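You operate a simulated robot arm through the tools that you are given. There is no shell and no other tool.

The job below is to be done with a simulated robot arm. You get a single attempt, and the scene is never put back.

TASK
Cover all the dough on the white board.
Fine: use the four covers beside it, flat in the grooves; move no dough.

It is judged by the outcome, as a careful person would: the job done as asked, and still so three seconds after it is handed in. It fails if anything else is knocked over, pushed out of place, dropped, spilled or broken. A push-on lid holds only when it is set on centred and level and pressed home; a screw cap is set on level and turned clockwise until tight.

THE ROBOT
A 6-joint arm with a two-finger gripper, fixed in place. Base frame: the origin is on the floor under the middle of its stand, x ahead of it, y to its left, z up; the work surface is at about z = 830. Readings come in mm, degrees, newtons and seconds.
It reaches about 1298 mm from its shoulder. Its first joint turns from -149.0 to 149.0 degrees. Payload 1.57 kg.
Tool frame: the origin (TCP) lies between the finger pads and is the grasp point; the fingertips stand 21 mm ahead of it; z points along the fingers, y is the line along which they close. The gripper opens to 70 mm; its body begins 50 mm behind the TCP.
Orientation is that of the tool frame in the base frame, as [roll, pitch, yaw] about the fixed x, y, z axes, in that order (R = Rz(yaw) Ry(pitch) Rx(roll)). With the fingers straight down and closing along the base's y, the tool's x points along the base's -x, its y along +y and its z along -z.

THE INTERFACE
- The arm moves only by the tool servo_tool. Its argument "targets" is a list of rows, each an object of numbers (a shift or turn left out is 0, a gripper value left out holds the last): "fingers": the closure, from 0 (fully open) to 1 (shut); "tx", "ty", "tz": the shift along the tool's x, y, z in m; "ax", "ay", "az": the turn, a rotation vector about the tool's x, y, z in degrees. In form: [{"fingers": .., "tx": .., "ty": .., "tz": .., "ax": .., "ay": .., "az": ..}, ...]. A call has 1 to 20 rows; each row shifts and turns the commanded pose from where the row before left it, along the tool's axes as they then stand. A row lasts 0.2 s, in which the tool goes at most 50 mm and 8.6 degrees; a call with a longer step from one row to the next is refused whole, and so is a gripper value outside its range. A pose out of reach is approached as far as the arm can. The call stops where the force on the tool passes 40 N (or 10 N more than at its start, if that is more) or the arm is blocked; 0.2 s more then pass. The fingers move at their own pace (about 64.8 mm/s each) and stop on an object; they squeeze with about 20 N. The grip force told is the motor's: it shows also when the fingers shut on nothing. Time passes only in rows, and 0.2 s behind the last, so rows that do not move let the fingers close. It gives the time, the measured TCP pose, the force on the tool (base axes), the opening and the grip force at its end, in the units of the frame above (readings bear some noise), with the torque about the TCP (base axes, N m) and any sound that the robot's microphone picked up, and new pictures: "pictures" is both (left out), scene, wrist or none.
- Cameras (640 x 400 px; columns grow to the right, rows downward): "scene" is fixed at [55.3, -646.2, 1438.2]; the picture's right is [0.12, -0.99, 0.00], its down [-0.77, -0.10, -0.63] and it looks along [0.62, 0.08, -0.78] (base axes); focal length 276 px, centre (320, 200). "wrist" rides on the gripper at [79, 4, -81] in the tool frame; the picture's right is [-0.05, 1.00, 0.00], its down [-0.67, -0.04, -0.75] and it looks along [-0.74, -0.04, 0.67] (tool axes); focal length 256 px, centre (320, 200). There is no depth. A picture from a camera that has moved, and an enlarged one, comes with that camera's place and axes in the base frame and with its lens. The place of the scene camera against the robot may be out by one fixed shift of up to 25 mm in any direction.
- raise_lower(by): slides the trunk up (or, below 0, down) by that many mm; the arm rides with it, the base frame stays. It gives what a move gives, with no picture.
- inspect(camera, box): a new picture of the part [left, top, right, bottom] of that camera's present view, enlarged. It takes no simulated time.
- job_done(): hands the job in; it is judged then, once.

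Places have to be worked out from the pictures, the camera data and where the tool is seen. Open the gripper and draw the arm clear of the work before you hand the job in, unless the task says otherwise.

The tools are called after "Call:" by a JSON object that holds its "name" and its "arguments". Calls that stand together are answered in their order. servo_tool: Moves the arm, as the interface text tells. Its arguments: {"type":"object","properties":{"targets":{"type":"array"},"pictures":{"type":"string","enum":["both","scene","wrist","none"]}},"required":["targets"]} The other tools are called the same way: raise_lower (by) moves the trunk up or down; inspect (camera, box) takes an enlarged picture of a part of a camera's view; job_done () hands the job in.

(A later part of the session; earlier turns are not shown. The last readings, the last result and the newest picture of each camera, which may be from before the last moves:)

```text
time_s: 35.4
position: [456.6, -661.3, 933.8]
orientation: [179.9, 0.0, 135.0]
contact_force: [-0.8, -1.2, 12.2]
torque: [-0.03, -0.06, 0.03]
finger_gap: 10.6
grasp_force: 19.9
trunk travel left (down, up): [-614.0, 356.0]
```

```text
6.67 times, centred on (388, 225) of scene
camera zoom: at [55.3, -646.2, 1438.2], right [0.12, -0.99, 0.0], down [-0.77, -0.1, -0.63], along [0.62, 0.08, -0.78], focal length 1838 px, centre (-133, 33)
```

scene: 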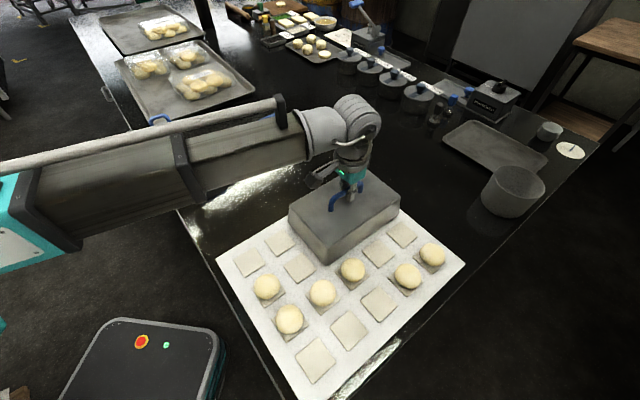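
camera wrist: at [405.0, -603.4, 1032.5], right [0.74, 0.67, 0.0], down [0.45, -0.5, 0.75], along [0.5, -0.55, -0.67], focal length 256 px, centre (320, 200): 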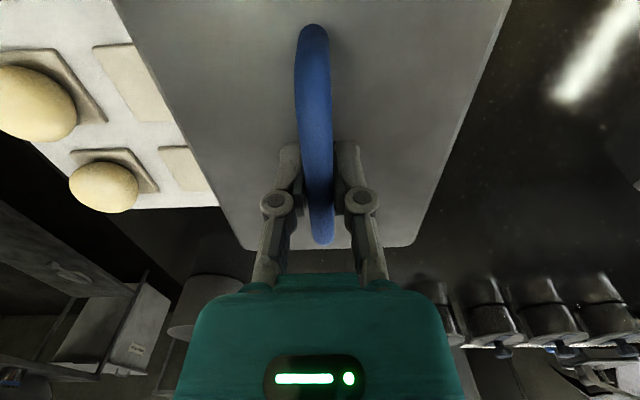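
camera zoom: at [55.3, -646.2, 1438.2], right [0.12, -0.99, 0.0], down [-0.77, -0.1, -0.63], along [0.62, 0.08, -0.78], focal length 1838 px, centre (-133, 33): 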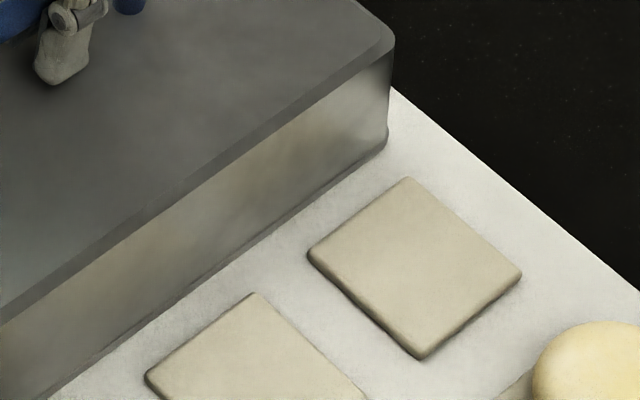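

The cover is flat and within about 1 mm of its target, with a visible margin to the neighbouring tiles. I open the fingers and draw straight up.

Call:
{"name": "servo_tool", "arguments": {"targets": [{"fingers": 0.4}, {}, {}, {}], "pictures": "none"}}

Call:
{"name": "raise_lower", "arguments": {"by": 50}}

Call:
{"name": "raise_lower", "arguments": {"by": 180}}

Call:
{"name": "servo_tool", "arguments": {"targets": [{"fingers": 0}], "pictures": "both"}}

```text
time_s: 36.4
position: [457.1, -661.1, 932.5]
orientation: [180.0, 0.1, 135.0]
contact_force: [-0.7, -0.3, -0.1]
torque: [-0.01, 0.01, 0.0]
finger_gap: 42.0
grasp_force: 0.1
trunk travel left (down, up): [-614.0, 356.0]
```

```text
time_s: 37.3
position: [456.7, -661.8, 983.2]
orientation: [-180.0, 0.0, 135.0]
contact_force: [0.0, -0.6, 0.7]
torque: [0.02, 0.0, 0.02]
finger_gap: 42.1
grasp_force: 0.1
trunk travel left (down, up): [-664.0, 306.0]
```

```text
time_s: 39.3
position: [457.3, -661.1, 1163.5]
orientation: [-180.0, 0.0, 134.9]
contact_force: [0.9, -0.6, 0.2]
torque: [-0.01, 0.0, -0.01]
finger_gap: 42.0
grasp_force: 0.2
trunk travel left (down, up): [-844.0, 126.0]
```

```text
time_s: 39.7
position: [458.0, -660.7, 1162.7]
orientation: [179.9, 0.0, 135.1]
contact_force: [0.5, 0.7, 0.8]
torque: [-0.04, 0.02, 0.02]
finger_gap: 69.1
grasp_force: 0.0
trunk travel left (down, up): [-844.0, 126.0]
camera wrist: at [404.9, -603.2, 1243.7], right [0.74, 0.67, 0.0], down [0.45, -0.5, 0.75], along [0.5, -0.55, -0.67], focal length 256 px, centre (320, 200)
```

scene: 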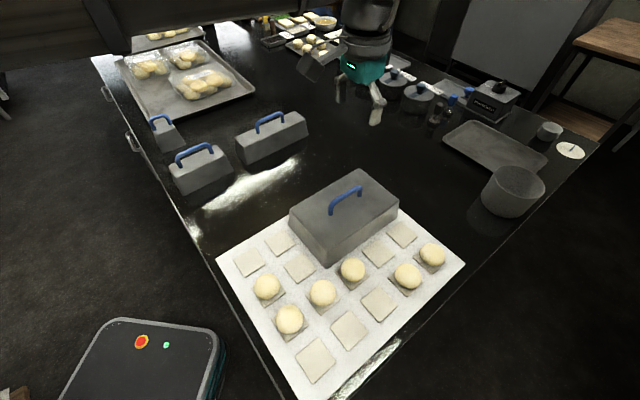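
wrist: 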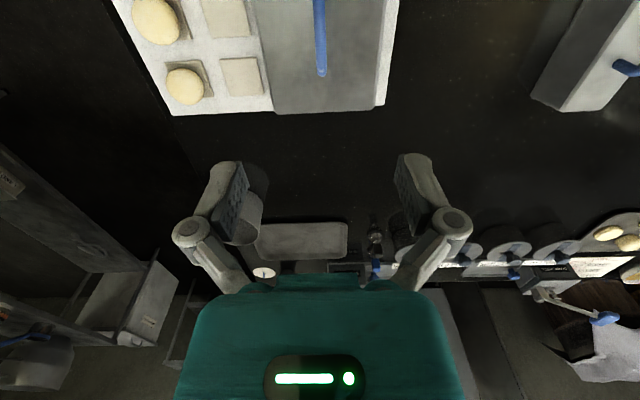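

The big cover is placed cleanly. I now measure the long cover, the medium one and the small one in the scene view, which I have calibrated against the wrist.

Call:
{"name": "inspect", "arguments": {"camera": "scene", "box": [226, 102, 322, 162]}}

Call:
{"name": "inspect", "arguments": {"camera": "scene", "box": [160, 135, 256, 195]}}

Call:
{"name": "inspect", "arguments": {"camera": "scene", "box": [136, 104, 200, 160]}}

Call:
{"name": "inspect", "arguments": {"camera": "scene", "box": [270, 160, 430, 270]}}

```text
6.67 times, centred on (274, 132) of scene
camera zoom: at [55.3, -646.2, 1438.2], right [0.12, -0.99, 0.0], down [-0.77, -0.1, -0.63], along [0.62, 0.08, -0.78], focal length 1838 px, centre (627, 653)
```

zoom: 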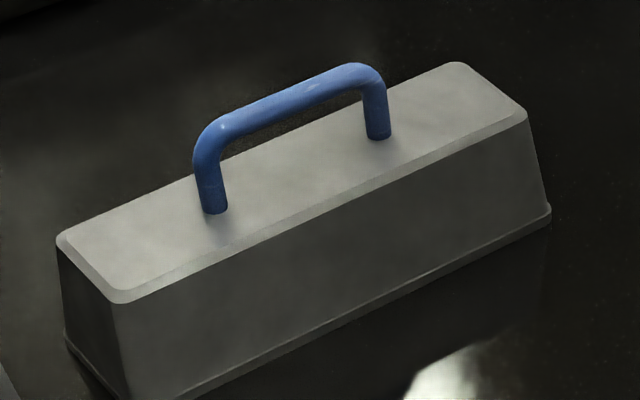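

```text
6.67 times, centred on (208, 165) of scene
camera zoom: at [55.3, -646.2, 1438.2], right [0.12, -0.99, 0.0], down [-0.77, -0.1, -0.63], along [0.62, 0.08, -0.78], focal length 1838 px, centre (1067, 433)
```

zoom: 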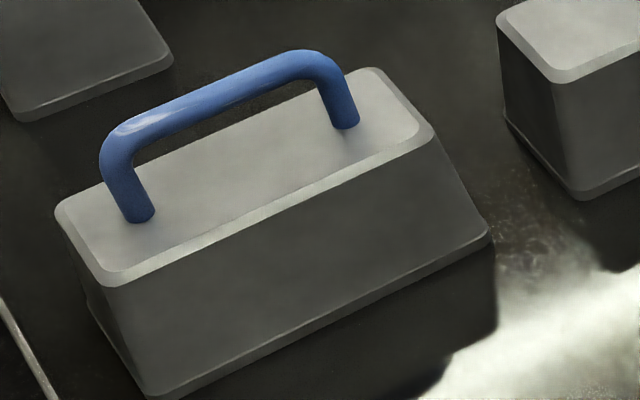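

```text
7.14 times, centred on (168, 132) of scene
camera zoom: at [55.3, -646.2, 1438.2], right [0.12, -0.99, 0.0], down [-0.77, -0.1, -0.63], along [0.62, 0.08, -0.78], focal length 1969 px, centre (1406, 686)
```

zoom: 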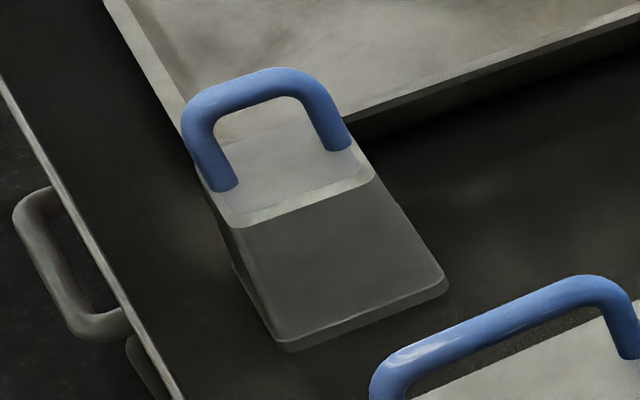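

```text
3.64 times, centred on (350, 215) of scene
camera zoom: at [55.3, -646.2, 1438.2], right [0.12, -0.99, 0.0], down [-0.77, -0.1, -0.63], along [0.62, 0.08, -0.78], focal length 1002 px, centre (211, 146)
```

zoom: 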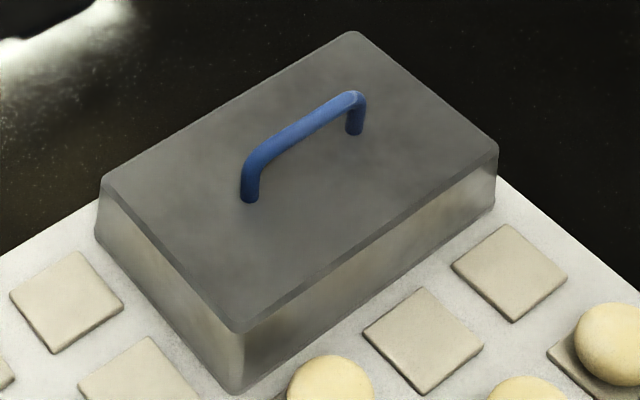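

From the scene view I put the long cover's handle centre at about (743.5, -410.5) and its bar at about -44.4°. I move over it and lower part way for a wrist check.

Call:
{"name": "servo_tool", "arguments": {"targets": [{"tx": -0.00255, "ty": 0.0379}, {"tx": -0.00255, "ty": 0.0379}, {"tx": -0.00255, "ty": 0.0379}, {"tx": -0.00255, "ty": 0.0379}, {"tx": -0.00255, "ty": 0.0379}, {"tx": -0.00255, "ty": 0.0379}, {"tx": -0.00255, "ty": 0.0379}, {"tx": -0.00255, "ty": 0.0379}, {"tx": -0.00255, "ty": 0.0379}, {"tx": -0.00255, "ty": 0.0379}, {"az": -0.6}, {}, {}], "pictures": "none"}}

Call:
{"name": "raise_lower", "arguments": {"by": -143}}

Call:
{"name": "servo_tool", "arguments": {"targets": [{}], "pictures": "wrist"}}

Call:
{"name": "inspect", "arguments": {"camera": "wrist", "box": [220, 0, 460, 150]}}

```text
time_s: 42.5
position: [743.3, -411.8, 1162.8]
orientation: [180.0, 0.0, 135.6]
contact_force: [1.0, -0.2, -1.0]
torque: [-0.02, -0.02, -0.01]
finger_gap: 70.0
grasp_force: 0.0
trunk travel left (down, up): [-844.0, 126.0]
```

```text
time_s: 44.2
position: [744.3, -411.5, 1020.3]
orientation: [179.9, -0.1, 135.5]
contact_force: [-0.2, -0.4, 0.0]
torque: [0.01, -0.01, 0.0]
finger_gap: 70.0
grasp_force: 0.1
trunk travel left (down, up): [-701.0, 269.0]
```

```text
time_s: 44.6
position: [744.3, -411.1, 1019.3]
orientation: [179.9, -0.1, 135.6]
contact_force: [-0.2, -0.8, -0.5]
torque: [-0.01, -0.03, -0.01]
finger_gap: 70.0
grasp_force: 0.1
trunk travel left (down, up): [-701.0, 269.0]
camera wrist: at [691.0, -353.4, 1100.7], right [0.74, 0.68, 0.0], down [0.45, -0.49, 0.75], along [0.5, -0.55, -0.67], focal length 256 px, centre (320, 200)
```

wrist: 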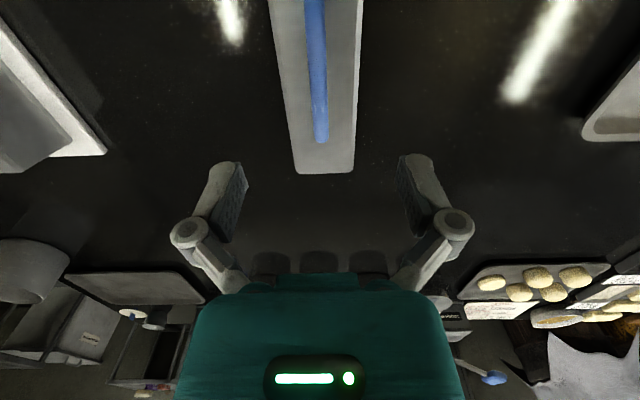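

```text
2.67 times, centred on (340, 75) of wrist
camera zoom: at [691.0, -353.4, 1100.7], right [0.74, 0.68, 0.0], down [0.45, -0.49, 0.75], along [0.5, -0.55, -0.67], focal length 683 px, centre (267, 533)
```

zoom: 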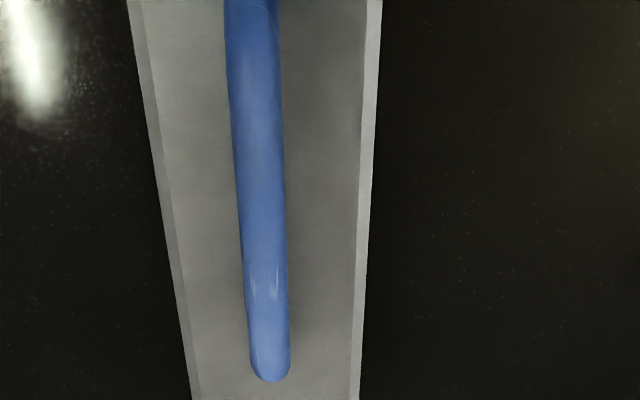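

The bar is 1 mm off laterally and 0.6° off in angle, with the along-bar position within 2 mm. I correct this and lower to grip height.

Call:
{"name": "servo_tool", "arguments": {"targets": [{"tx": 0.0015, "ty": -0.001}, {"az": 0.6}, {}, {}], "pictures": "none"}}

Call:
{"name": "raise_lower", "arguments": {"by": -93}}

Call:
{"name": "servo_tool", "arguments": {"targets": [{}], "pictures": "wrist"}}

```text
time_s: 45.6
position: [742.7, -409.8, 1018.8]
orientation: [-180.0, 0.0, 135.1]
contact_force: [-0.1, -0.5, -0.9]
torque: [-0.04, -0.01, -0.01]
finger_gap: 70.2
grasp_force: 0.0
trunk travel left (down, up): [-701.0, 269.0]
```

```text
time_s: 46.9
position: [742.0, -410.2, 925.9]
orientation: [-180.0, 0.0, 135.1]
contact_force: [-0.1, 0.7, 0.0]
torque: [0.0, 0.02, 0.04]
finger_gap: 70.1
grasp_force: 0.0
trunk travel left (down, up): [-608.0, 362.0]
```

```text
time_s: 47.3
position: [741.9, -409.7, 926.9]
orientation: [179.9, 0.0, 135.0]
contact_force: [-0.3, -0.1, 0.4]
torque: [0.0, 0.01, -0.01]
finger_gap: 69.9
grasp_force: 0.2
trunk travel left (down, up): [-608.0, 362.0]
camera wrist: at [689.7, -352.2, 1007.7], right [0.74, 0.67, 0.0], down [0.45, -0.5, 0.75], along [0.5, -0.55, -0.67], focal length 256 px, centre (320, 200)
```

wrist: 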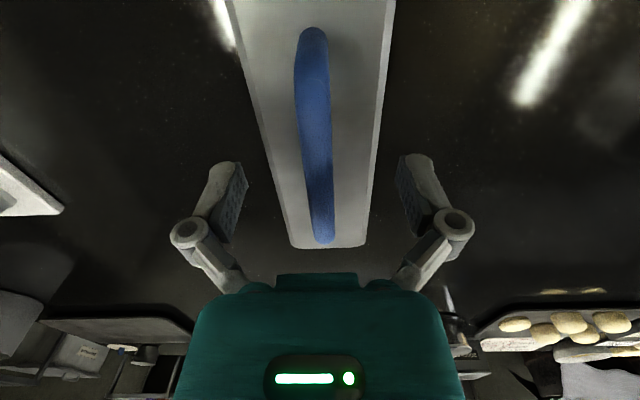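

The bar is between the fingers and centred. I close and lift slightly.

Call:
{"name": "servo_tool", "arguments": {"targets": [{"fingers": 1}, {}, {}, {}, {}], "pictures": "wrist"}}

Call:
{"name": "raise_lower", "arguments": {"by": 40}}

Call:
{"name": "servo_tool", "arguments": {"targets": [{}, {}], "pictures": "wrist"}}

Call:
{"name": "inspect", "arguments": {"camera": "scene", "box": [220, 95, 332, 165]}}

Call:
{"name": "inspect", "arguments": {"camera": "wrist", "box": [220, 0, 420, 125]}}

Call:
{"name": "inspect", "arguments": {"camera": "wrist", "box": [220, 130, 420, 255]}}

```text
time_s: 48.5
position: [742.2, -410.2, 926.7]
orientation: [-180.0, 0.0, 134.9]
contact_force: [1.0, 0.4, 5.1]
torque: [0.04, -0.04, 0.06]
finger_gap: 10.4
grasp_force: 20.0
trunk travel left (down, up): [-608.0, 362.0]
camera wrist: at [689.5, -352.1, 1007.9], right [0.74, 0.67, 0.0], down [0.45, -0.5, 0.75], along [0.5, -0.55, -0.67], focal length 256 px, centre (320, 200)
```

wrist: 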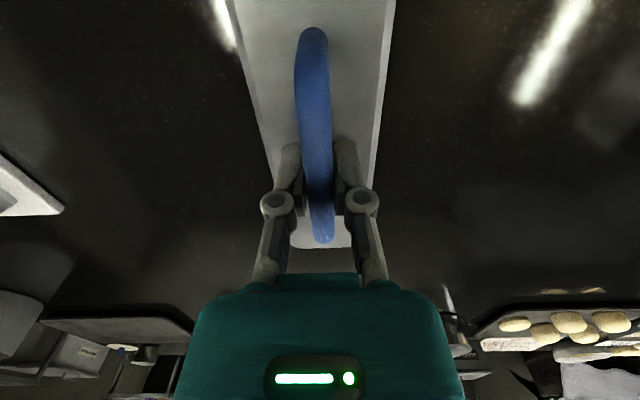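

```text
time_s: 49.3
position: [742.2, -409.6, 967.2]
orientation: [179.9, -0.1, 135.0]
contact_force: [-0.8, -0.1, -1.6]
torque: [0.0, -0.06, 0.03]
finger_gap: 10.4
grasp_force: 20.1
trunk travel left (down, up): [-648.0, 322.0]
```

```text
time_s: 49.9
position: [741.3, -410.4, 966.3]
orientation: [180.0, 0.0, 135.0]
contact_force: [-0.7, -0.5, -1.9]
torque: [0.05, 0.03, -0.01]
finger_gap: 10.5
grasp_force: 19.7
trunk travel left (down, up): [-648.0, 322.0]
camera wrist: at [689.9, -352.2, 1047.5], right [0.74, 0.67, 0.0], down [0.45, -0.5, 0.75], along [0.5, -0.55, -0.67], focal length 256 px, centre (320, 200)
```

wrist: 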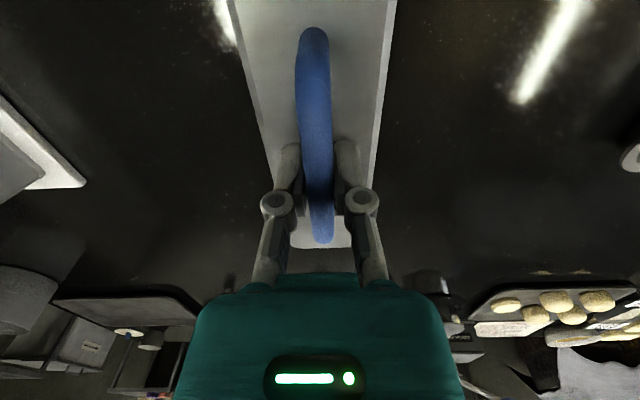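

```text
5.71 times, centred on (276, 130) of scene
camera zoom: at [55.3, -646.2, 1438.2], right [0.12, -0.99, 0.0], down [-0.77, -0.1, -0.63], along [0.62, 0.08, -0.78], focal length 1575 px, centre (571, 600)
```

zoom: 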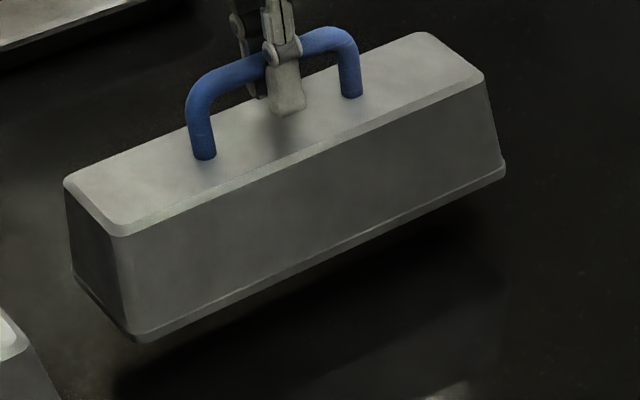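

```text
3.20 times, centred on (320, 62) of wrist
camera zoom: at [689.9, -352.2, 1047.5], right [0.74, 0.67, 0.0], down [0.45, -0.5, 0.75], along [0.5, -0.55, -0.67], focal length 819 px, centre (320, 640)
```

zoom: 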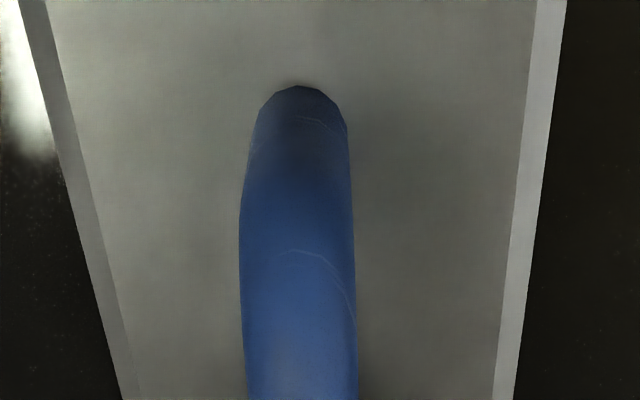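

```text
3.20 times, centred on (320, 192) of wrist
camera zoom: at [689.9, -352.2, 1047.5], right [0.74, 0.67, 0.0], down [0.45, -0.5, 0.75], along [0.5, -0.55, -0.67], focal length 819 px, centre (320, 224)
```

zoom: 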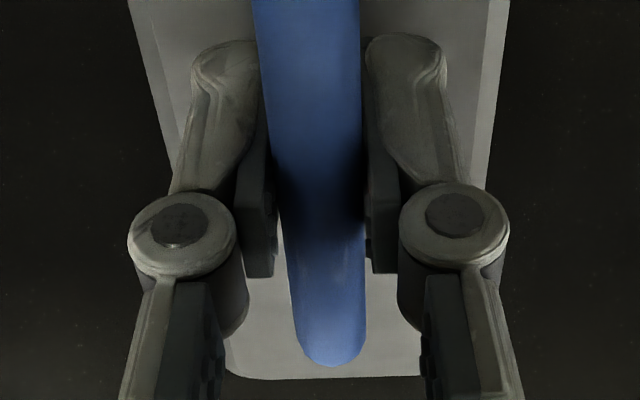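

The long cover (about 0.2 kg) is held level, with the grip about at the middle of its bar. I raise it high enough to clear the placed cover's handle and carry it over C1–C3.

Call:
{"name": "raise_lower", "arguments": {"by": 130}}

Call:
{"name": "servo_tool", "arguments": {"targets": [{"tx": 0.01348, "ty": -0.03575}, {"tx": 0.01348, "ty": -0.03575}, {"tx": 0.01348, "ty": -0.03575}, {"tx": 0.01348, "ty": -0.03575}, {"tx": 0.01348, "ty": -0.03575}, {"tx": 0.01348, "ty": -0.03575}, {"tx": 0.01348, "ty": -0.03575}, {"tx": 0.01348, "ty": -0.03575}, {"tx": 0.01348, "ty": -0.03575}, {"tx": 0.01348, "ty": -0.03575}, {"tx": 0.01348, "ty": -0.03575}, {"tx": 0.01348, "ty": -0.03575}, {"tx": 0.01348, "ty": -0.03575}, {"tx": 0.01348, "ty": -0.03575}, {}, {}, {}], "pictures": "both"}}

```text
time_s: 51.5
position: [742.1, -409.7, 1096.0]
orientation: [179.9, 0.0, 135.0]
contact_force: [-0.7, -0.2, -1.9]
torque: [0.01, 0.01, 0.0]
finger_gap: 10.5
grasp_force: 20.7
trunk travel left (down, up): [-778.0, 192.0]
```

```text
time_s: 55.1
position: [254.0, -631.3, 1096.9]
orientation: [-179.9, 0.0, 135.0]
contact_force: [-0.5, -0.1, -1.5]
torque: [0.01, 0.02, 0.01]
finger_gap: 10.2
grasp_force: 19.9
trunk travel left (down, up): [-778.0, 192.0]
camera wrist: at [201.0, -573.3, 1177.6], right [0.74, 0.67, 0.0], down [0.45, -0.5, 0.75], along [0.5, -0.55, -0.67], focal length 256 px, centre (320, 200)
```

scene: 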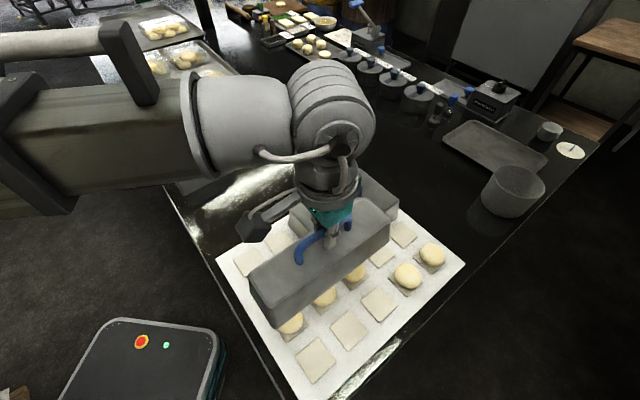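
wrist: 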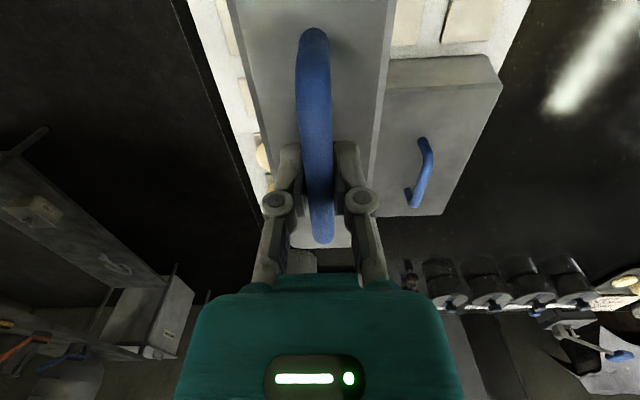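

The TCP is about 1.2 mm short sideways. I correct that and lower to just above the dough tops for an alignment check.

Call:
{"name": "servo_tool", "arguments": {"targets": [{"ty": 0.0012}, {}], "pictures": "none"}}

Call:
{"name": "raise_lower", "arguments": {"by": -97}}

Call:
{"name": "servo_tool", "arguments": {"targets": [{}], "pictures": "both"}}

Call:
{"name": "inspect", "arguments": {"camera": "scene", "box": [240, 200, 416, 310]}}

Call:
{"name": "inspect", "arguments": {"camera": "wrist", "box": [180, 0, 520, 212]}}

```text
time_s: 55.7
position: [254.4, -631.4, 1097.0]
orientation: [179.9, 0.1, 135.0]
contact_force: [-0.5, 0.4, -2.3]
torque: [-0.02, -0.01, 0.0]
finger_gap: 10.5
grasp_force: 20.4
trunk travel left (down, up): [-778.0, 192.0]
```

```text
time_s: 57.0
position: [255.7, -631.1, 1000.2]
orientation: [180.0, 0.1, 135.0]
contact_force: [0.5, -0.2, -2.2]
torque: [-0.02, 0.0, -0.03]
finger_gap: 10.4
grasp_force: 20.3
trunk travel left (down, up): [-681.0, 289.0]
```

```text
time_s: 57.4
position: [254.4, -629.4, 999.4]
orientation: [179.9, 0.0, 135.0]
contact_force: [-0.2, -0.7, -1.5]
torque: [0.03, 0.02, 0.01]
finger_gap: 10.4
grasp_force: 20.2
trunk travel left (down, up): [-681.0, 289.0]
camera wrist: at [202.5, -572.5, 1080.7], right [0.74, 0.67, 0.0], down [0.45, -0.5, 0.75], along [0.5, -0.55, -0.67], focal length 256 px, centre (320, 200)
```

scene: 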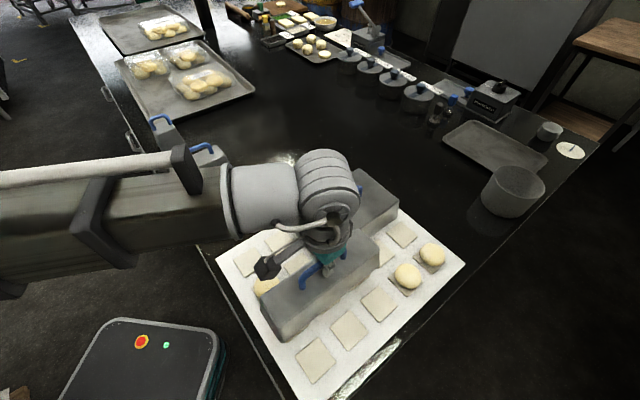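
wrist: 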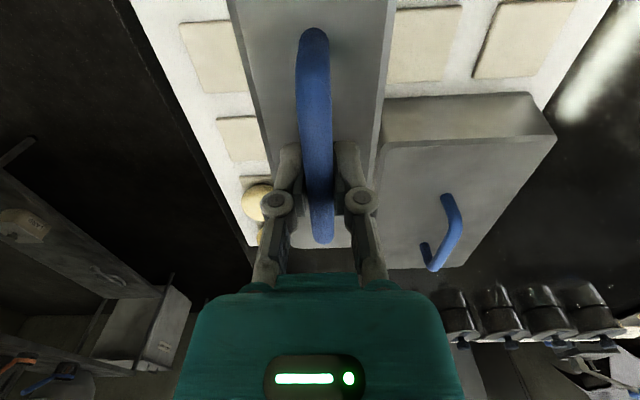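

```text
3.64 times, centred on (328, 255) of scene
camera zoom: at [55.3, -646.2, 1438.2], right [0.12, -0.99, 0.0], down [-0.77, -0.1, -0.63], along [0.62, 0.08, -0.78], focal length 1002 px, centre (291, 0)
```

zoom: 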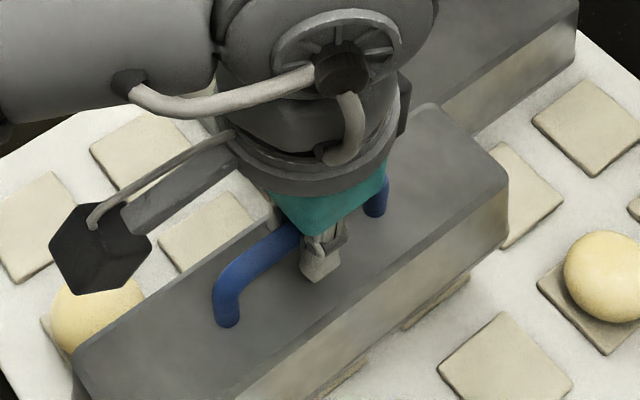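

```text
1.88 times, centred on (350, 106) of wrist
camera zoom: at [202.5, -572.5, 1080.7], right [0.74, 0.67, 0.0], down [0.45, -0.5, 0.75], along [0.5, -0.55, -0.67], focal length 482 px, centre (264, 377)
```

zoom: 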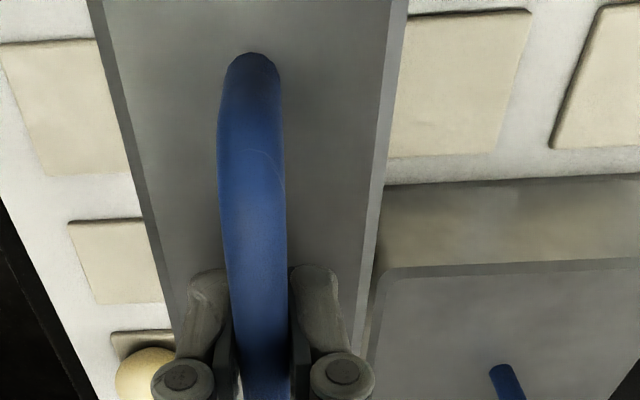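

The long cover is within about 1.5 mm of its target. I nudge it 0.7 mm away from the big cover and lower it around the dough.

Call:
{"name": "servo_tool", "arguments": {"targets": [{"ty": -0.0007}, {}], "pictures": "none"}}

Call:
{"name": "raise_lower", "arguments": {"by": -30}}

Call:
{"name": "raise_lower", "arguments": {"by": -18}}

Call:
{"name": "servo_tool", "arguments": {"targets": [{}], "pictures": "both"}}

Call:
{"name": "inspect", "arguments": {"camera": "scene", "box": [240, 210, 416, 320]}}

Call:
{"name": "inspect", "arguments": {"camera": "scene", "box": [330, 205, 410, 255]}}

```text
time_s: 58.0
position: [254.2, -631.5, 1000.4]
orientation: [-180.0, -0.1, 135.1]
contact_force: [-0.4, 0.6, -1.8]
torque: [-0.03, -0.01, -0.01]
finger_gap: 10.5
grasp_force: 20.2
trunk travel left (down, up): [-681.0, 289.0]
```

```text
time_s: 58.8
position: [254.5, -631.0, 970.7]
orientation: [180.0, 0.0, 135.1]
contact_force: [0.6, -0.2, -0.8]
torque: [-0.03, -0.03, 0.0]
finger_gap: 10.4
grasp_force: 19.8
trunk travel left (down, up): [-651.0, 319.0]
```

```text
time_s: 59.4
position: [254.8, -631.1, 950.7]
orientation: [-180.0, 0.1, 135.0]
contact_force: [0.8, 0.3, -2.3]
torque: [0.02, 0.0, 0.0]
finger_gap: 10.3
grasp_force: 19.8
trunk travel left (down, up): [-633.0, 337.0]
```

```text
time_s: 59.8
position: [254.5, -631.4, 952.1]
orientation: [-180.0, 0.1, 134.9]
contact_force: [0.3, 0.4, -1.6]
torque: [-0.01, -0.03, -0.03]
finger_gap: 10.4
grasp_force: 20.1
trunk travel left (down, up): [-633.0, 337.0]
camera wrist: at [201.8, -573.5, 1032.7], right [0.74, 0.67, 0.0], down [0.45, -0.5, 0.75], along [0.5, -0.55, -0.67], focal length 256 px, centre (320, 200)
```

scene: 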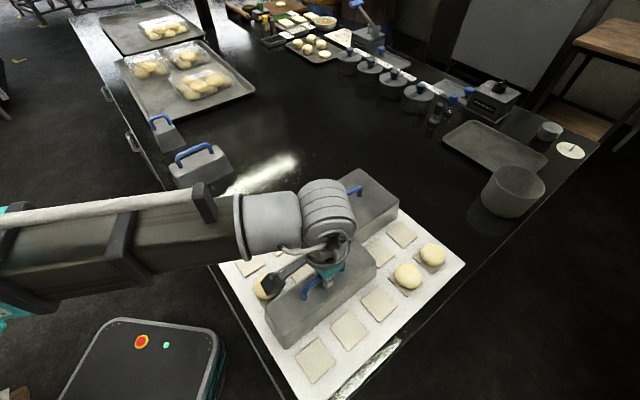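
wrist: 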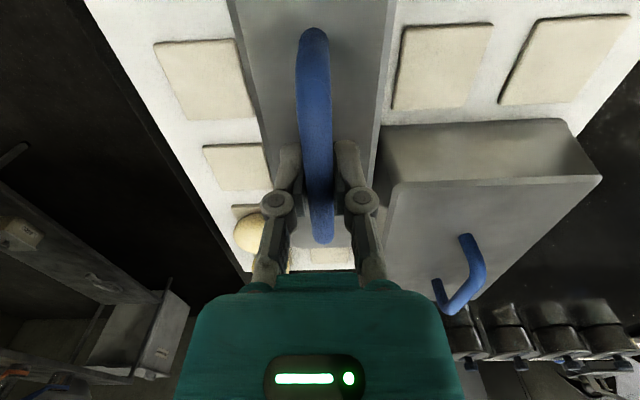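

```text
3.64 times, centred on (328, 265) of scene
camera zoom: at [55.3, -646.2, 1438.2], right [0.12, -0.99, 0.0], down [-0.77, -0.1, -0.63], along [0.62, 0.08, -0.78], focal length 1002 px, centre (291, -36)
```

zoom: 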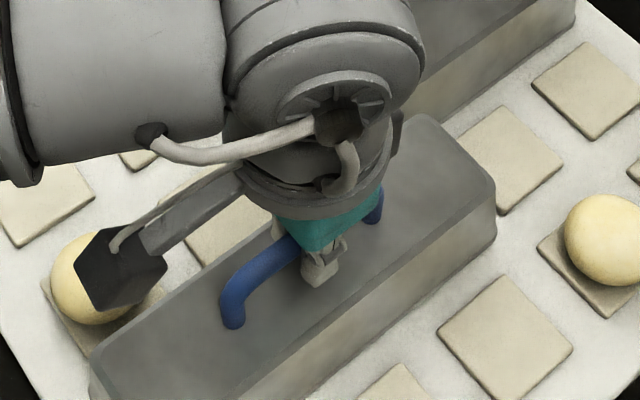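

```text
8.00 times, centred on (370, 230) of scene
camera zoom: at [55.3, -646.2, 1438.2], right [0.12, -0.99, 0.0], down [-0.77, -0.1, -0.63], along [0.62, 0.08, -0.78], focal length 2205 px, centre (-80, -40)
```

zoom: 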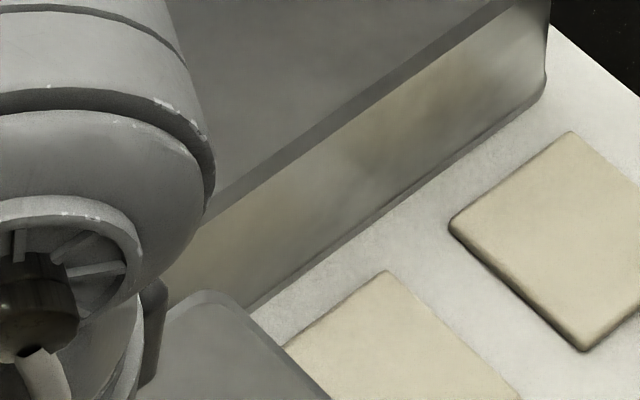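

All is clear and free of contact. I continue down in small steps.

Call:
{"name": "raise_lower", "arguments": {"by": -8}}

Call:
{"name": "raise_lower", "arguments": {"by": -4}}

Call:
{"name": "raise_lower", "arguments": {"by": -2}}

Call:
{"name": "raise_lower", "arguments": {"by": -1.5}}

```text
time_s: 60.4
position: [255.1, -632.8, 943.5]
orientation: [180.0, 0.1, 134.9]
contact_force: [-0.1, 0.1, -2.3]
torque: [-0.04, 0.01, 0.02]
finger_gap: 10.4
grasp_force: 20.1
trunk travel left (down, up): [-625.0, 345.0]
```

```text
time_s: 60.9
position: [255.2, -631.1, 939.9]
orientation: [179.9, 0.0, 134.9]
contact_force: [0.6, 0.0, -2.5]
torque: [0.01, -0.03, 0.04]
finger_gap: 10.5
grasp_force: 19.9
trunk travel left (down, up): [-621.0, 349.0]
```

```text
time_s: 61.4
position: [254.2, -631.5, 938.5]
orientation: [-179.9, 0.1, 135.0]
contact_force: [2.1, -4.0, 13.3]
torque: [0.0, -0.03, 0.04]
finger_gap: 10.4
grasp_force: 20.3
trunk travel left (down, up): [-619.0, 351.0]
```

```text
time_s: 61.9
position: [254.7, -630.9, 936.4]
orientation: [-179.9, 0.0, 135.0]
contact_force: [0.2, -4.0, 11.7]
torque: [-0.06, -0.09, 0.01]
finger_gap: 10.5
grasp_force: 19.5
trunk travel left (down, up): [-618.0, 352.0]
```

Contact came at the same depth as the first cover, so it is seated in the grooves. I check the view, then open and rise.

Call:
{"name": "inspect", "arguments": {"camera": "scene", "box": [240, 220, 400, 320]}}

Call:
{"name": "servo_tool", "arguments": {"targets": [{"fingers": 0.4}, {}, {}, {}], "pictures": "none"}}

Call:
{"name": "raise_lower", "arguments": {"by": 60}}

Call:
{"name": "raise_lower", "arguments": {"by": 170}}

Call:
{"name": "servo_tool", "arguments": {"targets": [{"fingers": 0}], "pictures": "both"}}

```text
4.00 times, centred on (320, 270) of scene
camera zoom: at [55.3, -646.2, 1438.2], right [0.12, -0.99, 0.0], down [-0.77, -0.1, -0.63], along [0.62, 0.08, -0.78], focal length 1103 px, centre (320, -80)
```

zoom: 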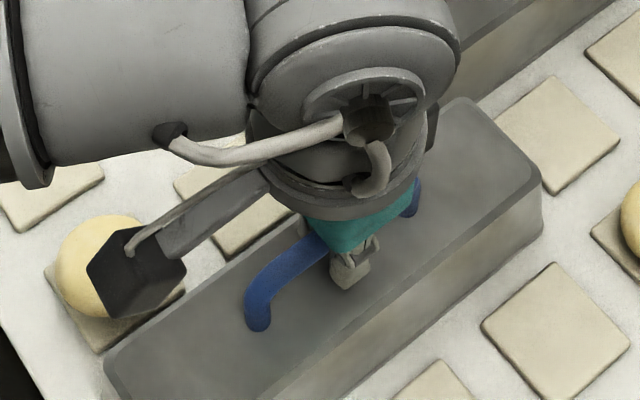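

```text
time_s: 62.9
position: [254.4, -630.4, 936.9]
orientation: [180.0, 0.0, 135.1]
contact_force: [-0.1, -0.1, -0.6]
torque: [0.03, -0.01, 0.02]
finger_gap: 41.9
grasp_force: 0.0
trunk travel left (down, up): [-618.0, 352.0]
```

```text
time_s: 63.9
position: [253.9, -632.1, 997.7]
orientation: [-180.0, 0.0, 135.0]
contact_force: [0.2, 0.1, -0.5]
torque: [0.03, -0.01, -0.01]
finger_gap: 41.8
grasp_force: 0.1
trunk travel left (down, up): [-678.0, 292.0]
```

```text
time_s: 65.9
position: [254.0, -632.4, 1167.1]
orientation: [179.9, -0.1, 135.1]
contact_force: [1.3, 0.1, 0.6]
torque: [0.0, 0.02, -0.03]
finger_gap: 42.1
grasp_force: 0.1
trunk travel left (down, up): [-848.0, 122.0]
```

```text
time_s: 66.3
position: [252.9, -630.7, 1166.1]
orientation: [180.0, 0.0, 135.0]
contact_force: [0.5, 0.8, 0.2]
torque: [-0.02, -0.01, -0.02]
finger_gap: 69.4
grasp_force: 0.0
trunk travel left (down, up): [-848.0, 122.0]
camera wrist: at [201.7, -573.4, 1247.2], right [0.74, 0.67, 0.0], down [0.45, -0.5, 0.75], along [0.5, -0.55, -0.67], focal length 256 px, centre (320, 200)
```

scene: 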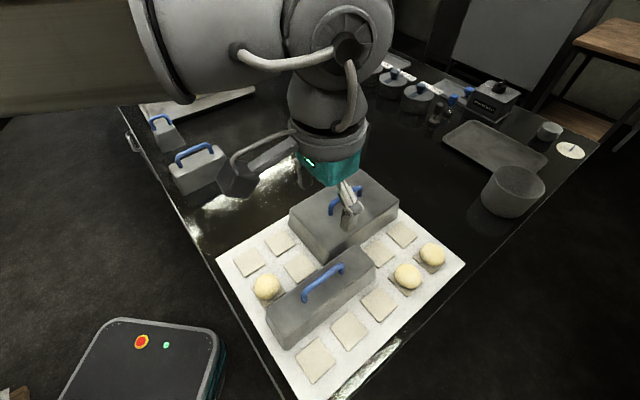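
wrist: 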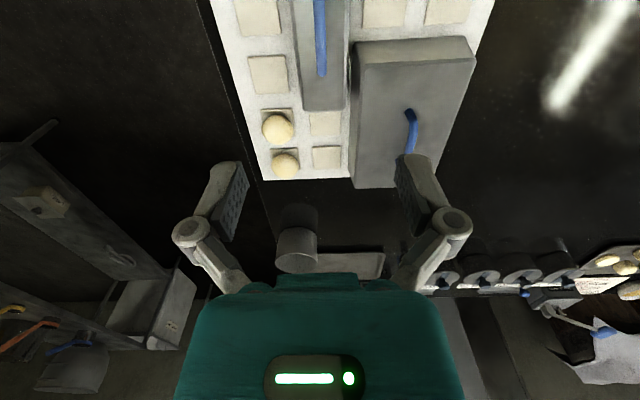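

Both covers sit well. The medium cover's handle centre is at about (575, -238.6) with its bar at -44.2° in both cameras. I move over it and lower part way.

Call:
{"name": "servo_tool", "arguments": {"targets": [{"tx": 0.00361, "ty": 0.03603}, {"tx": 0.00361, "ty": 0.03603}, {"tx": 0.00361, "ty": 0.03603}, {"tx": 0.00361, "ty": 0.03603}, {"tx": 0.00361, "ty": 0.03603}, {"tx": 0.00361, "ty": 0.03603}, {"tx": 0.00361, "ty": 0.03603}, {"tx": 0.00361, "ty": 0.03603}, {"tx": 0.00361, "ty": 0.03603}, {"tx": 0.00361, "ty": 0.03603}, {"tx": 0.00361, "ty": 0.03603}, {"tx": 0.00361, "ty": 0.03603}, {"tx": 0.00361, "ty": 0.03603}, {"tx": 0.00361, "ty": 0.03603}, {"az": -0.8}, {}, {}], "pictures": "none"}}

Call:
{"name": "raise_lower", "arguments": {"by": -147}}

Call:
{"name": "servo_tool", "arguments": {"targets": [{}], "pictures": "both"}}

Call:
{"name": "inspect", "arguments": {"camera": "wrist", "box": [220, 0, 460, 150]}}

```text
time_s: 69.9
position: [574.6, -239.3, 1167.5]
orientation: [179.9, 0.0, 135.8]
contact_force: [0.1, -0.1, 0.1]
torque: [0.0, 0.01, -0.03]
finger_gap: 69.9
grasp_force: 0.0
trunk travel left (down, up): [-848.0, 122.0]
```

```text
time_s: 71.6
position: [575.3, -240.2, 1019.4]
orientation: [-180.0, -0.1, 135.7]
contact_force: [0.6, 0.7, 0.5]
torque: [0.03, 0.0, 0.0]
finger_gap: 70.0
grasp_force: 0.0
trunk travel left (down, up): [-701.0, 269.0]
```

```text
time_s: 72.0
position: [575.2, -240.3, 1019.8]
orientation: [-180.0, 0.0, 135.9]
contact_force: [-0.1, -0.5, -0.3]
torque: [-0.01, 0.0, 0.0]
finger_gap: 69.8
grasp_force: 0.0
trunk travel left (down, up): [-701.0, 269.0]
camera wrist: at [521.5, -182.1, 1100.2], right [0.73, 0.68, 0.0], down [0.45, -0.49, 0.75], along [0.51, -0.55, -0.67], focal length 256 px, centre (320, 200)
```

scene: 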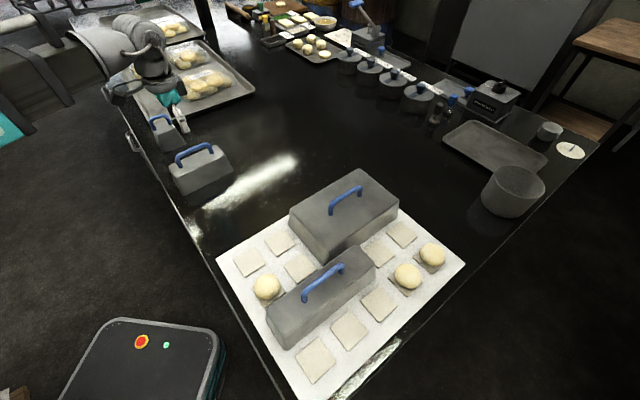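
wrist: 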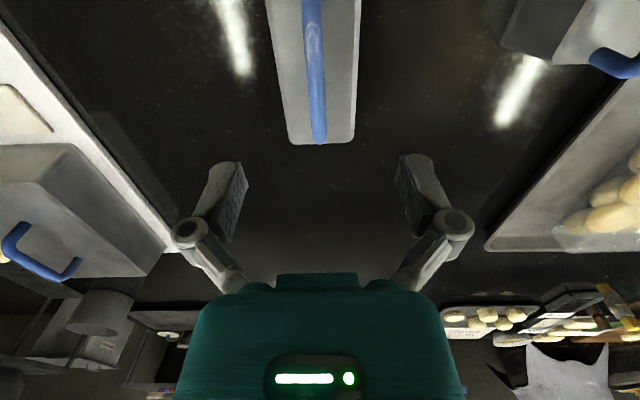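

```text
2.67 times, centred on (340, 75) of wrist
camera zoom: at [521.5, -182.1, 1100.2], right [0.73, 0.68, 0.0], down [0.45, -0.49, 0.75], along [0.51, -0.55, -0.67], focal length 683 px, centre (267, 533)
```

zoom: 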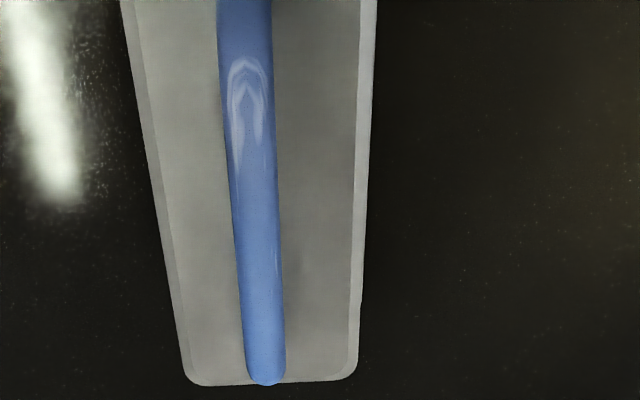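

The bar is about 2.7 mm to one side of the finger centre and 0.4° off in angle. I correct and lower to grip height, then look again.

Call:
{"name": "servo_tool", "arguments": {"targets": [{"ty": -0.0027}, {"az": 0.5}, {}, {}], "pictures": "none"}}

Call:
{"name": "raise_lower", "arguments": {"by": -93}}

Call:
{"name": "servo_tool", "arguments": {"targets": [{}], "pictures": "wrist"}}

```text
time_s: 73.0
position: [573.1, -241.8, 1019.9]
orientation: [-179.9, 0.0, 135.3]
contact_force: [-0.4, -0.1, -0.3]
torque: [-0.01, 0.0, 0.01]
finger_gap: 70.1
grasp_force: 0.1
trunk travel left (down, up): [-701.0, 269.0]
```

```text
time_s: 74.3
position: [572.7, -240.5, 926.7]
orientation: [179.9, -0.2, 135.3]
contact_force: [1.2, -0.3, -0.1]
torque: [0.05, 0.0, 0.01]
finger_gap: 69.9
grasp_force: 0.1
trunk travel left (down, up): [-608.0, 362.0]
```

```text
time_s: 74.7
position: [571.6, -240.2, 925.8]
orientation: [-180.0, 0.0, 135.2]
contact_force: [0.5, 0.7, -0.2]
torque: [0.03, -0.01, -0.01]
finger_gap: 70.1
grasp_force: 0.1
trunk travel left (down, up): [-608.0, 362.0]
camera wrist: at [519.9, -183.0, 1007.2], right [0.74, 0.67, 0.0], down [0.45, -0.49, 0.75], along [0.5, -0.55, -0.67], focal length 256 px, centre (320, 200)
```

wrist: 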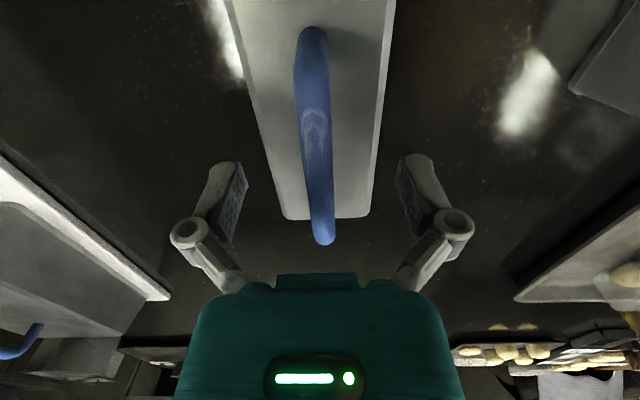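

The bar is centred with the same appearance as before. I close, lift a little, and measure the grip point.

Call:
{"name": "servo_tool", "arguments": {"targets": [{"fingers": 1}, {}, {}, {}, {}], "pictures": "none"}}

Call:
{"name": "raise_lower", "arguments": {"by": 40}}

Call:
{"name": "servo_tool", "arguments": {"targets": [{}, {}], "pictures": "both"}}

Call:
{"name": "inspect", "arguments": {"camera": "wrist", "box": [220, 0, 420, 125]}}

Call:
{"name": "inspect", "arguments": {"camera": "wrist", "box": [220, 130, 420, 255]}}

Call:
{"name": "inspect", "arguments": {"camera": "scene", "box": [150, 110, 262, 180]}}

```text
time_s: 75.9
position: [572.6, -240.9, 926.1]
orientation: [-179.9, 0.0, 135.3]
contact_force: [0.2, 1.0, 3.2]
torque: [-0.07, -0.02, 0.08]
finger_gap: 10.0
grasp_force: 19.8
trunk travel left (down, up): [-608.0, 362.0]
```

```text
time_s: 76.7
position: [573.3, -240.7, 965.2]
orientation: [-180.0, 0.0, 135.3]
contact_force: [0.1, 0.9, -1.8]
torque: [-0.02, 0.0, 0.01]
finger_gap: 10.2
grasp_force: 19.4
trunk travel left (down, up): [-648.0, 322.0]
```

```text
time_s: 77.3
position: [573.2, -240.7, 965.9]
orientation: [-179.9, 0.0, 135.3]
contact_force: [-0.1, 0.3, -1.0]
torque: [0.02, 0.02, -0.03]
finger_gap: 10.2
grasp_force: 20.2
trunk travel left (down, up): [-648.0, 322.0]
camera wrist: at [520.0, -183.1, 1047.1], right [0.74, 0.67, 0.0], down [0.45, -0.49, 0.75], along [0.5, -0.55, -0.67], focal length 256 px, centre (320, 200)
```

scene: 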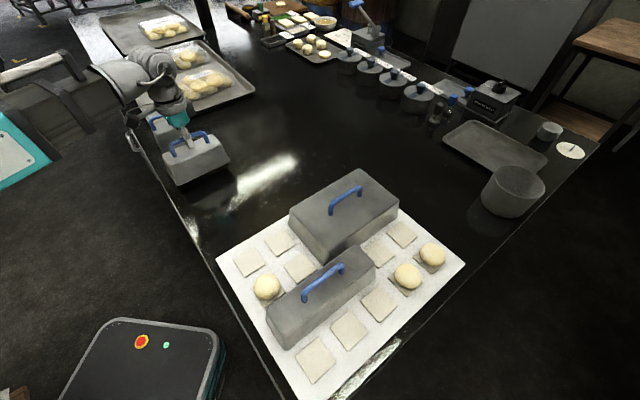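
wrist: 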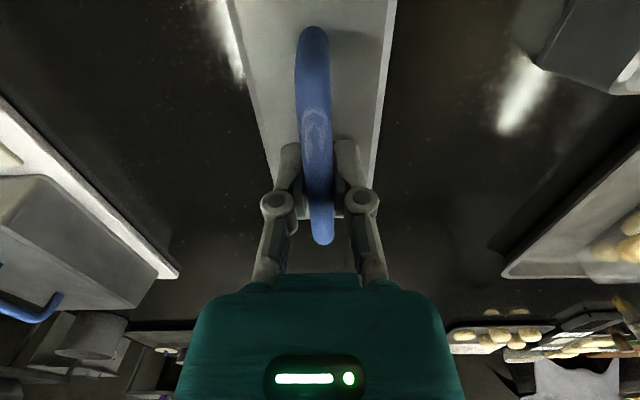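

```text
3.20 times, centred on (320, 62) of wrist
camera zoom: at [520.0, -183.1, 1047.1], right [0.74, 0.67, 0.0], down [0.45, -0.49, 0.75], along [0.5, -0.55, -0.67], focal length 819 px, centre (320, 640)
```

zoom: 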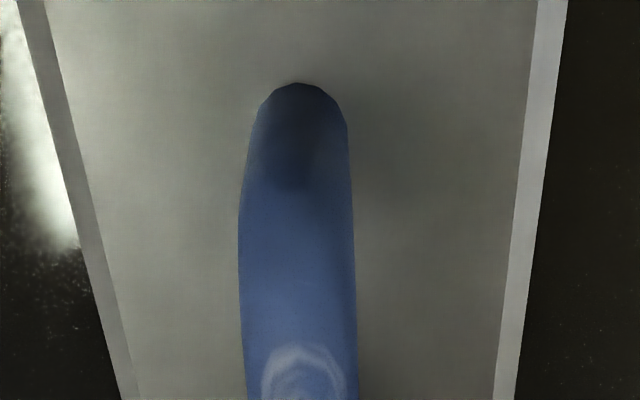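

```text
3.20 times, centred on (320, 192) of wrist
camera zoom: at [520.0, -183.1, 1047.1], right [0.74, 0.67, 0.0], down [0.45, -0.49, 0.75], along [0.5, -0.55, -0.67], focal length 819 px, centre (320, 224)
```

zoom: 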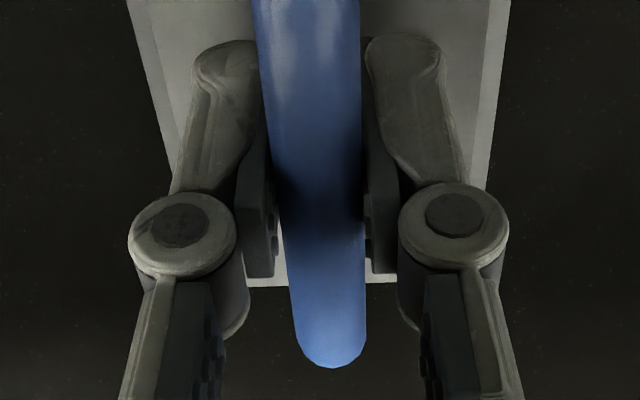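

```text
5.71 times, centred on (206, 145) of scene
camera zoom: at [55.3, -646.2, 1438.2], right [0.12, -0.99, 0.0], down [-0.77, -0.1, -0.63], along [0.62, 0.08, -0.78], focal length 1575 px, centre (971, 514)
```

zoom: 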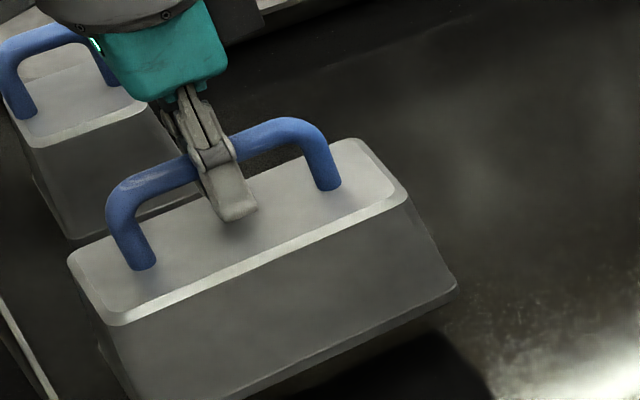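

The medium cover is held level at the middle of its bar. I raise it above the other handles, square it to the board and carry it to D4–D5.

Call:
{"name": "raise_lower", "arguments": {"by": 130}}

Call:
{"name": "servo_tool", "arguments": {"targets": [{"az": 0.3}, {"tx": -0.01596, "ty": -0.03642}, {"tx": -0.01596, "ty": -0.03642}, {"tx": -0.01596, "ty": -0.03642}, {"tx": -0.01596, "ty": -0.03642}, {"tx": -0.01596, "ty": -0.03642}, {"tx": -0.01596, "ty": -0.03642}, {"tx": -0.01596, "ty": -0.03642}, {"tx": -0.01596, "ty": -0.03642}, {"tx": -0.01596, "ty": -0.03642}, {"tx": -0.01596, "ty": -0.03642}, {"tx": -0.01596, "ty": -0.03642}, {"tx": -0.01596, "ty": -0.03642}, {"tx": -0.01596, "ty": -0.03642}, {"tx": -0.01596, "ty": -0.03642}, {"tx": -0.01596, "ty": -0.03642}, {"tx": -0.01596, "ty": -0.03642}, {}, {}, {}], "pictures": "both"}}

```text
time_s: 78.9
position: [572.6, -241.3, 1096.8]
orientation: [179.9, 0.0, 135.3]
contact_force: [-0.8, -0.1, -2.0]
torque: [0.0, -0.01, -0.02]
finger_gap: 10.3
grasp_force: 20.1
trunk travel left (down, up): [-778.0, 192.0]
```

```text
time_s: 83.1
position: [341.0, -833.4, 1096.4]
orientation: [-180.0, 0.1, 135.0]
contact_force: [-0.2, -0.4, -1.6]
torque: [-0.02, -0.01, 0.01]
finger_gap: 10.6
grasp_force: 19.6
trunk travel left (down, up): [-778.0, 192.0]
camera wrist: at [287.8, -776.0, 1177.0], right [0.74, 0.67, 0.0], down [0.45, -0.5, 0.75], along [0.5, -0.55, -0.67], focal length 256 px, centre (320, 200)
```

scene: 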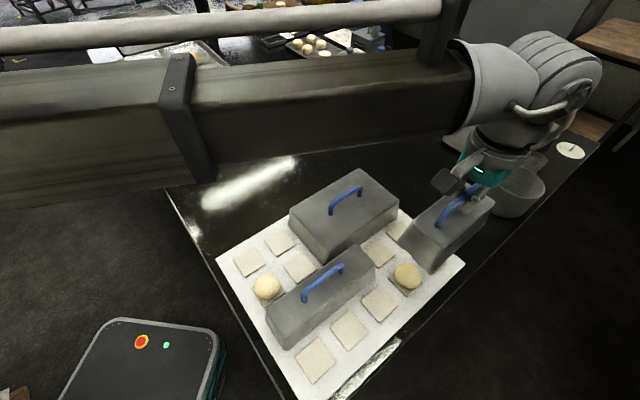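
wrist: 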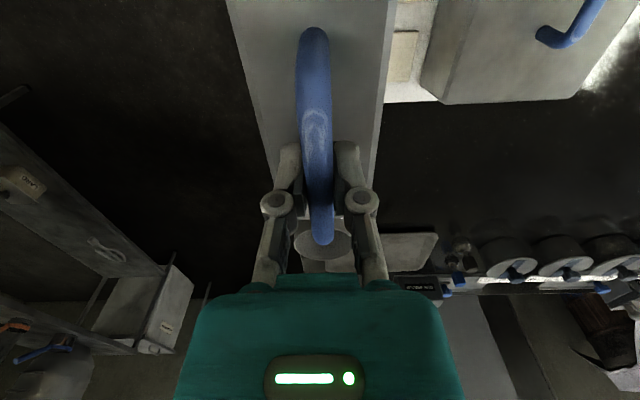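

The TCP is 1.2 mm short sideways again. I correct and lower to just above the dough for the alignment check.

Call:
{"name": "servo_tool", "arguments": {"targets": [{"ty": 0.0012}, {}], "pictures": "none"}}

Call:
{"name": "raise_lower", "arguments": {"by": -97}}

Call:
{"name": "servo_tool", "arguments": {"targets": [{}], "pictures": "both"}}

Call:
{"name": "inspect", "arguments": {"camera": "scene", "box": [350, 190, 510, 290]}}

```text
time_s: 83.7
position: [341.9, -832.5, 1096.5]
orientation: [-179.9, 0.0, 135.0]
contact_force: [0.3, -0.5, -1.8]
torque: [-0.02, 0.03, 0.0]
finger_gap: 10.5
grasp_force: 19.9
trunk travel left (down, up): [-778.0, 192.0]
```

```text
time_s: 85.0
position: [342.2, -833.3, 998.0]
orientation: [-179.9, 0.1, 135.0]
contact_force: [-0.4, 0.6, -0.6]
torque: [-0.01, 0.01, -0.01]
finger_gap: 10.4
grasp_force: 19.8
trunk travel left (down, up): [-681.0, 289.0]
```

```text
time_s: 85.4
position: [342.8, -833.0, 999.6]
orientation: [-180.0, 0.1, 135.0]
contact_force: [0.4, -0.2, -2.2]
torque: [0.02, -0.02, 0.02]
finger_gap: 10.2
grasp_force: 19.9
trunk travel left (down, up): [-681.0, 289.0]
camera wrist: at [289.3, -774.9, 1080.1], right [0.74, 0.67, 0.0], down [0.45, -0.5, 0.75], along [0.5, -0.55, -0.67], focal length 256 px, centre (320, 200)
```

scene: 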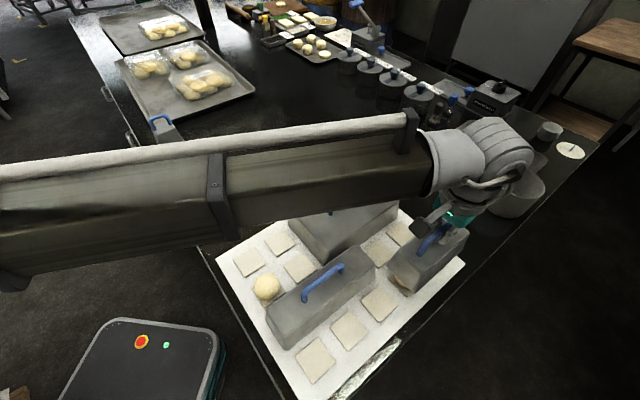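
wrist: 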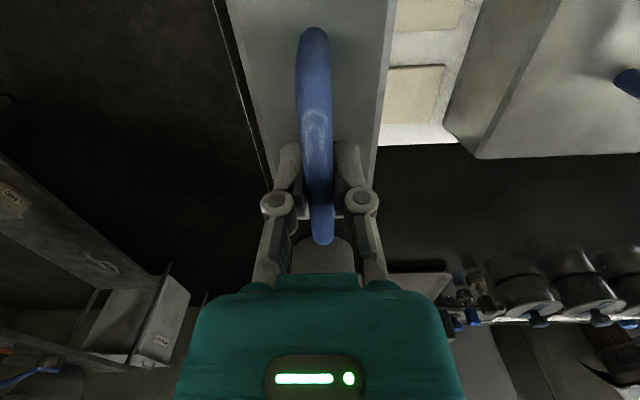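

```text
4.00 times, centred on (430, 240) of scene
camera zoom: at [55.3, -646.2, 1438.2], right [0.12, -0.99, 0.0], down [-0.77, -0.1, -0.63], along [0.62, 0.08, -0.78], focal length 1103 px, centre (-120, 40)
```

zoom: 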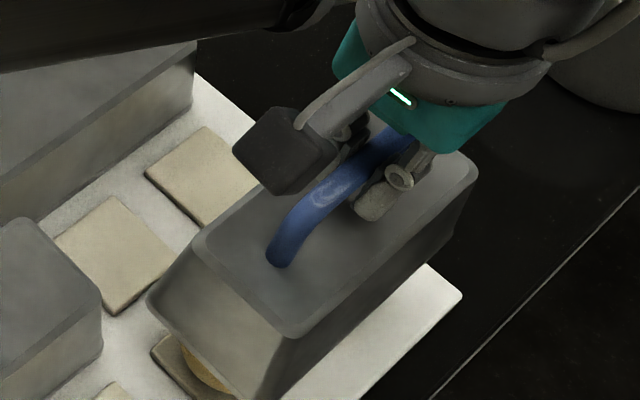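

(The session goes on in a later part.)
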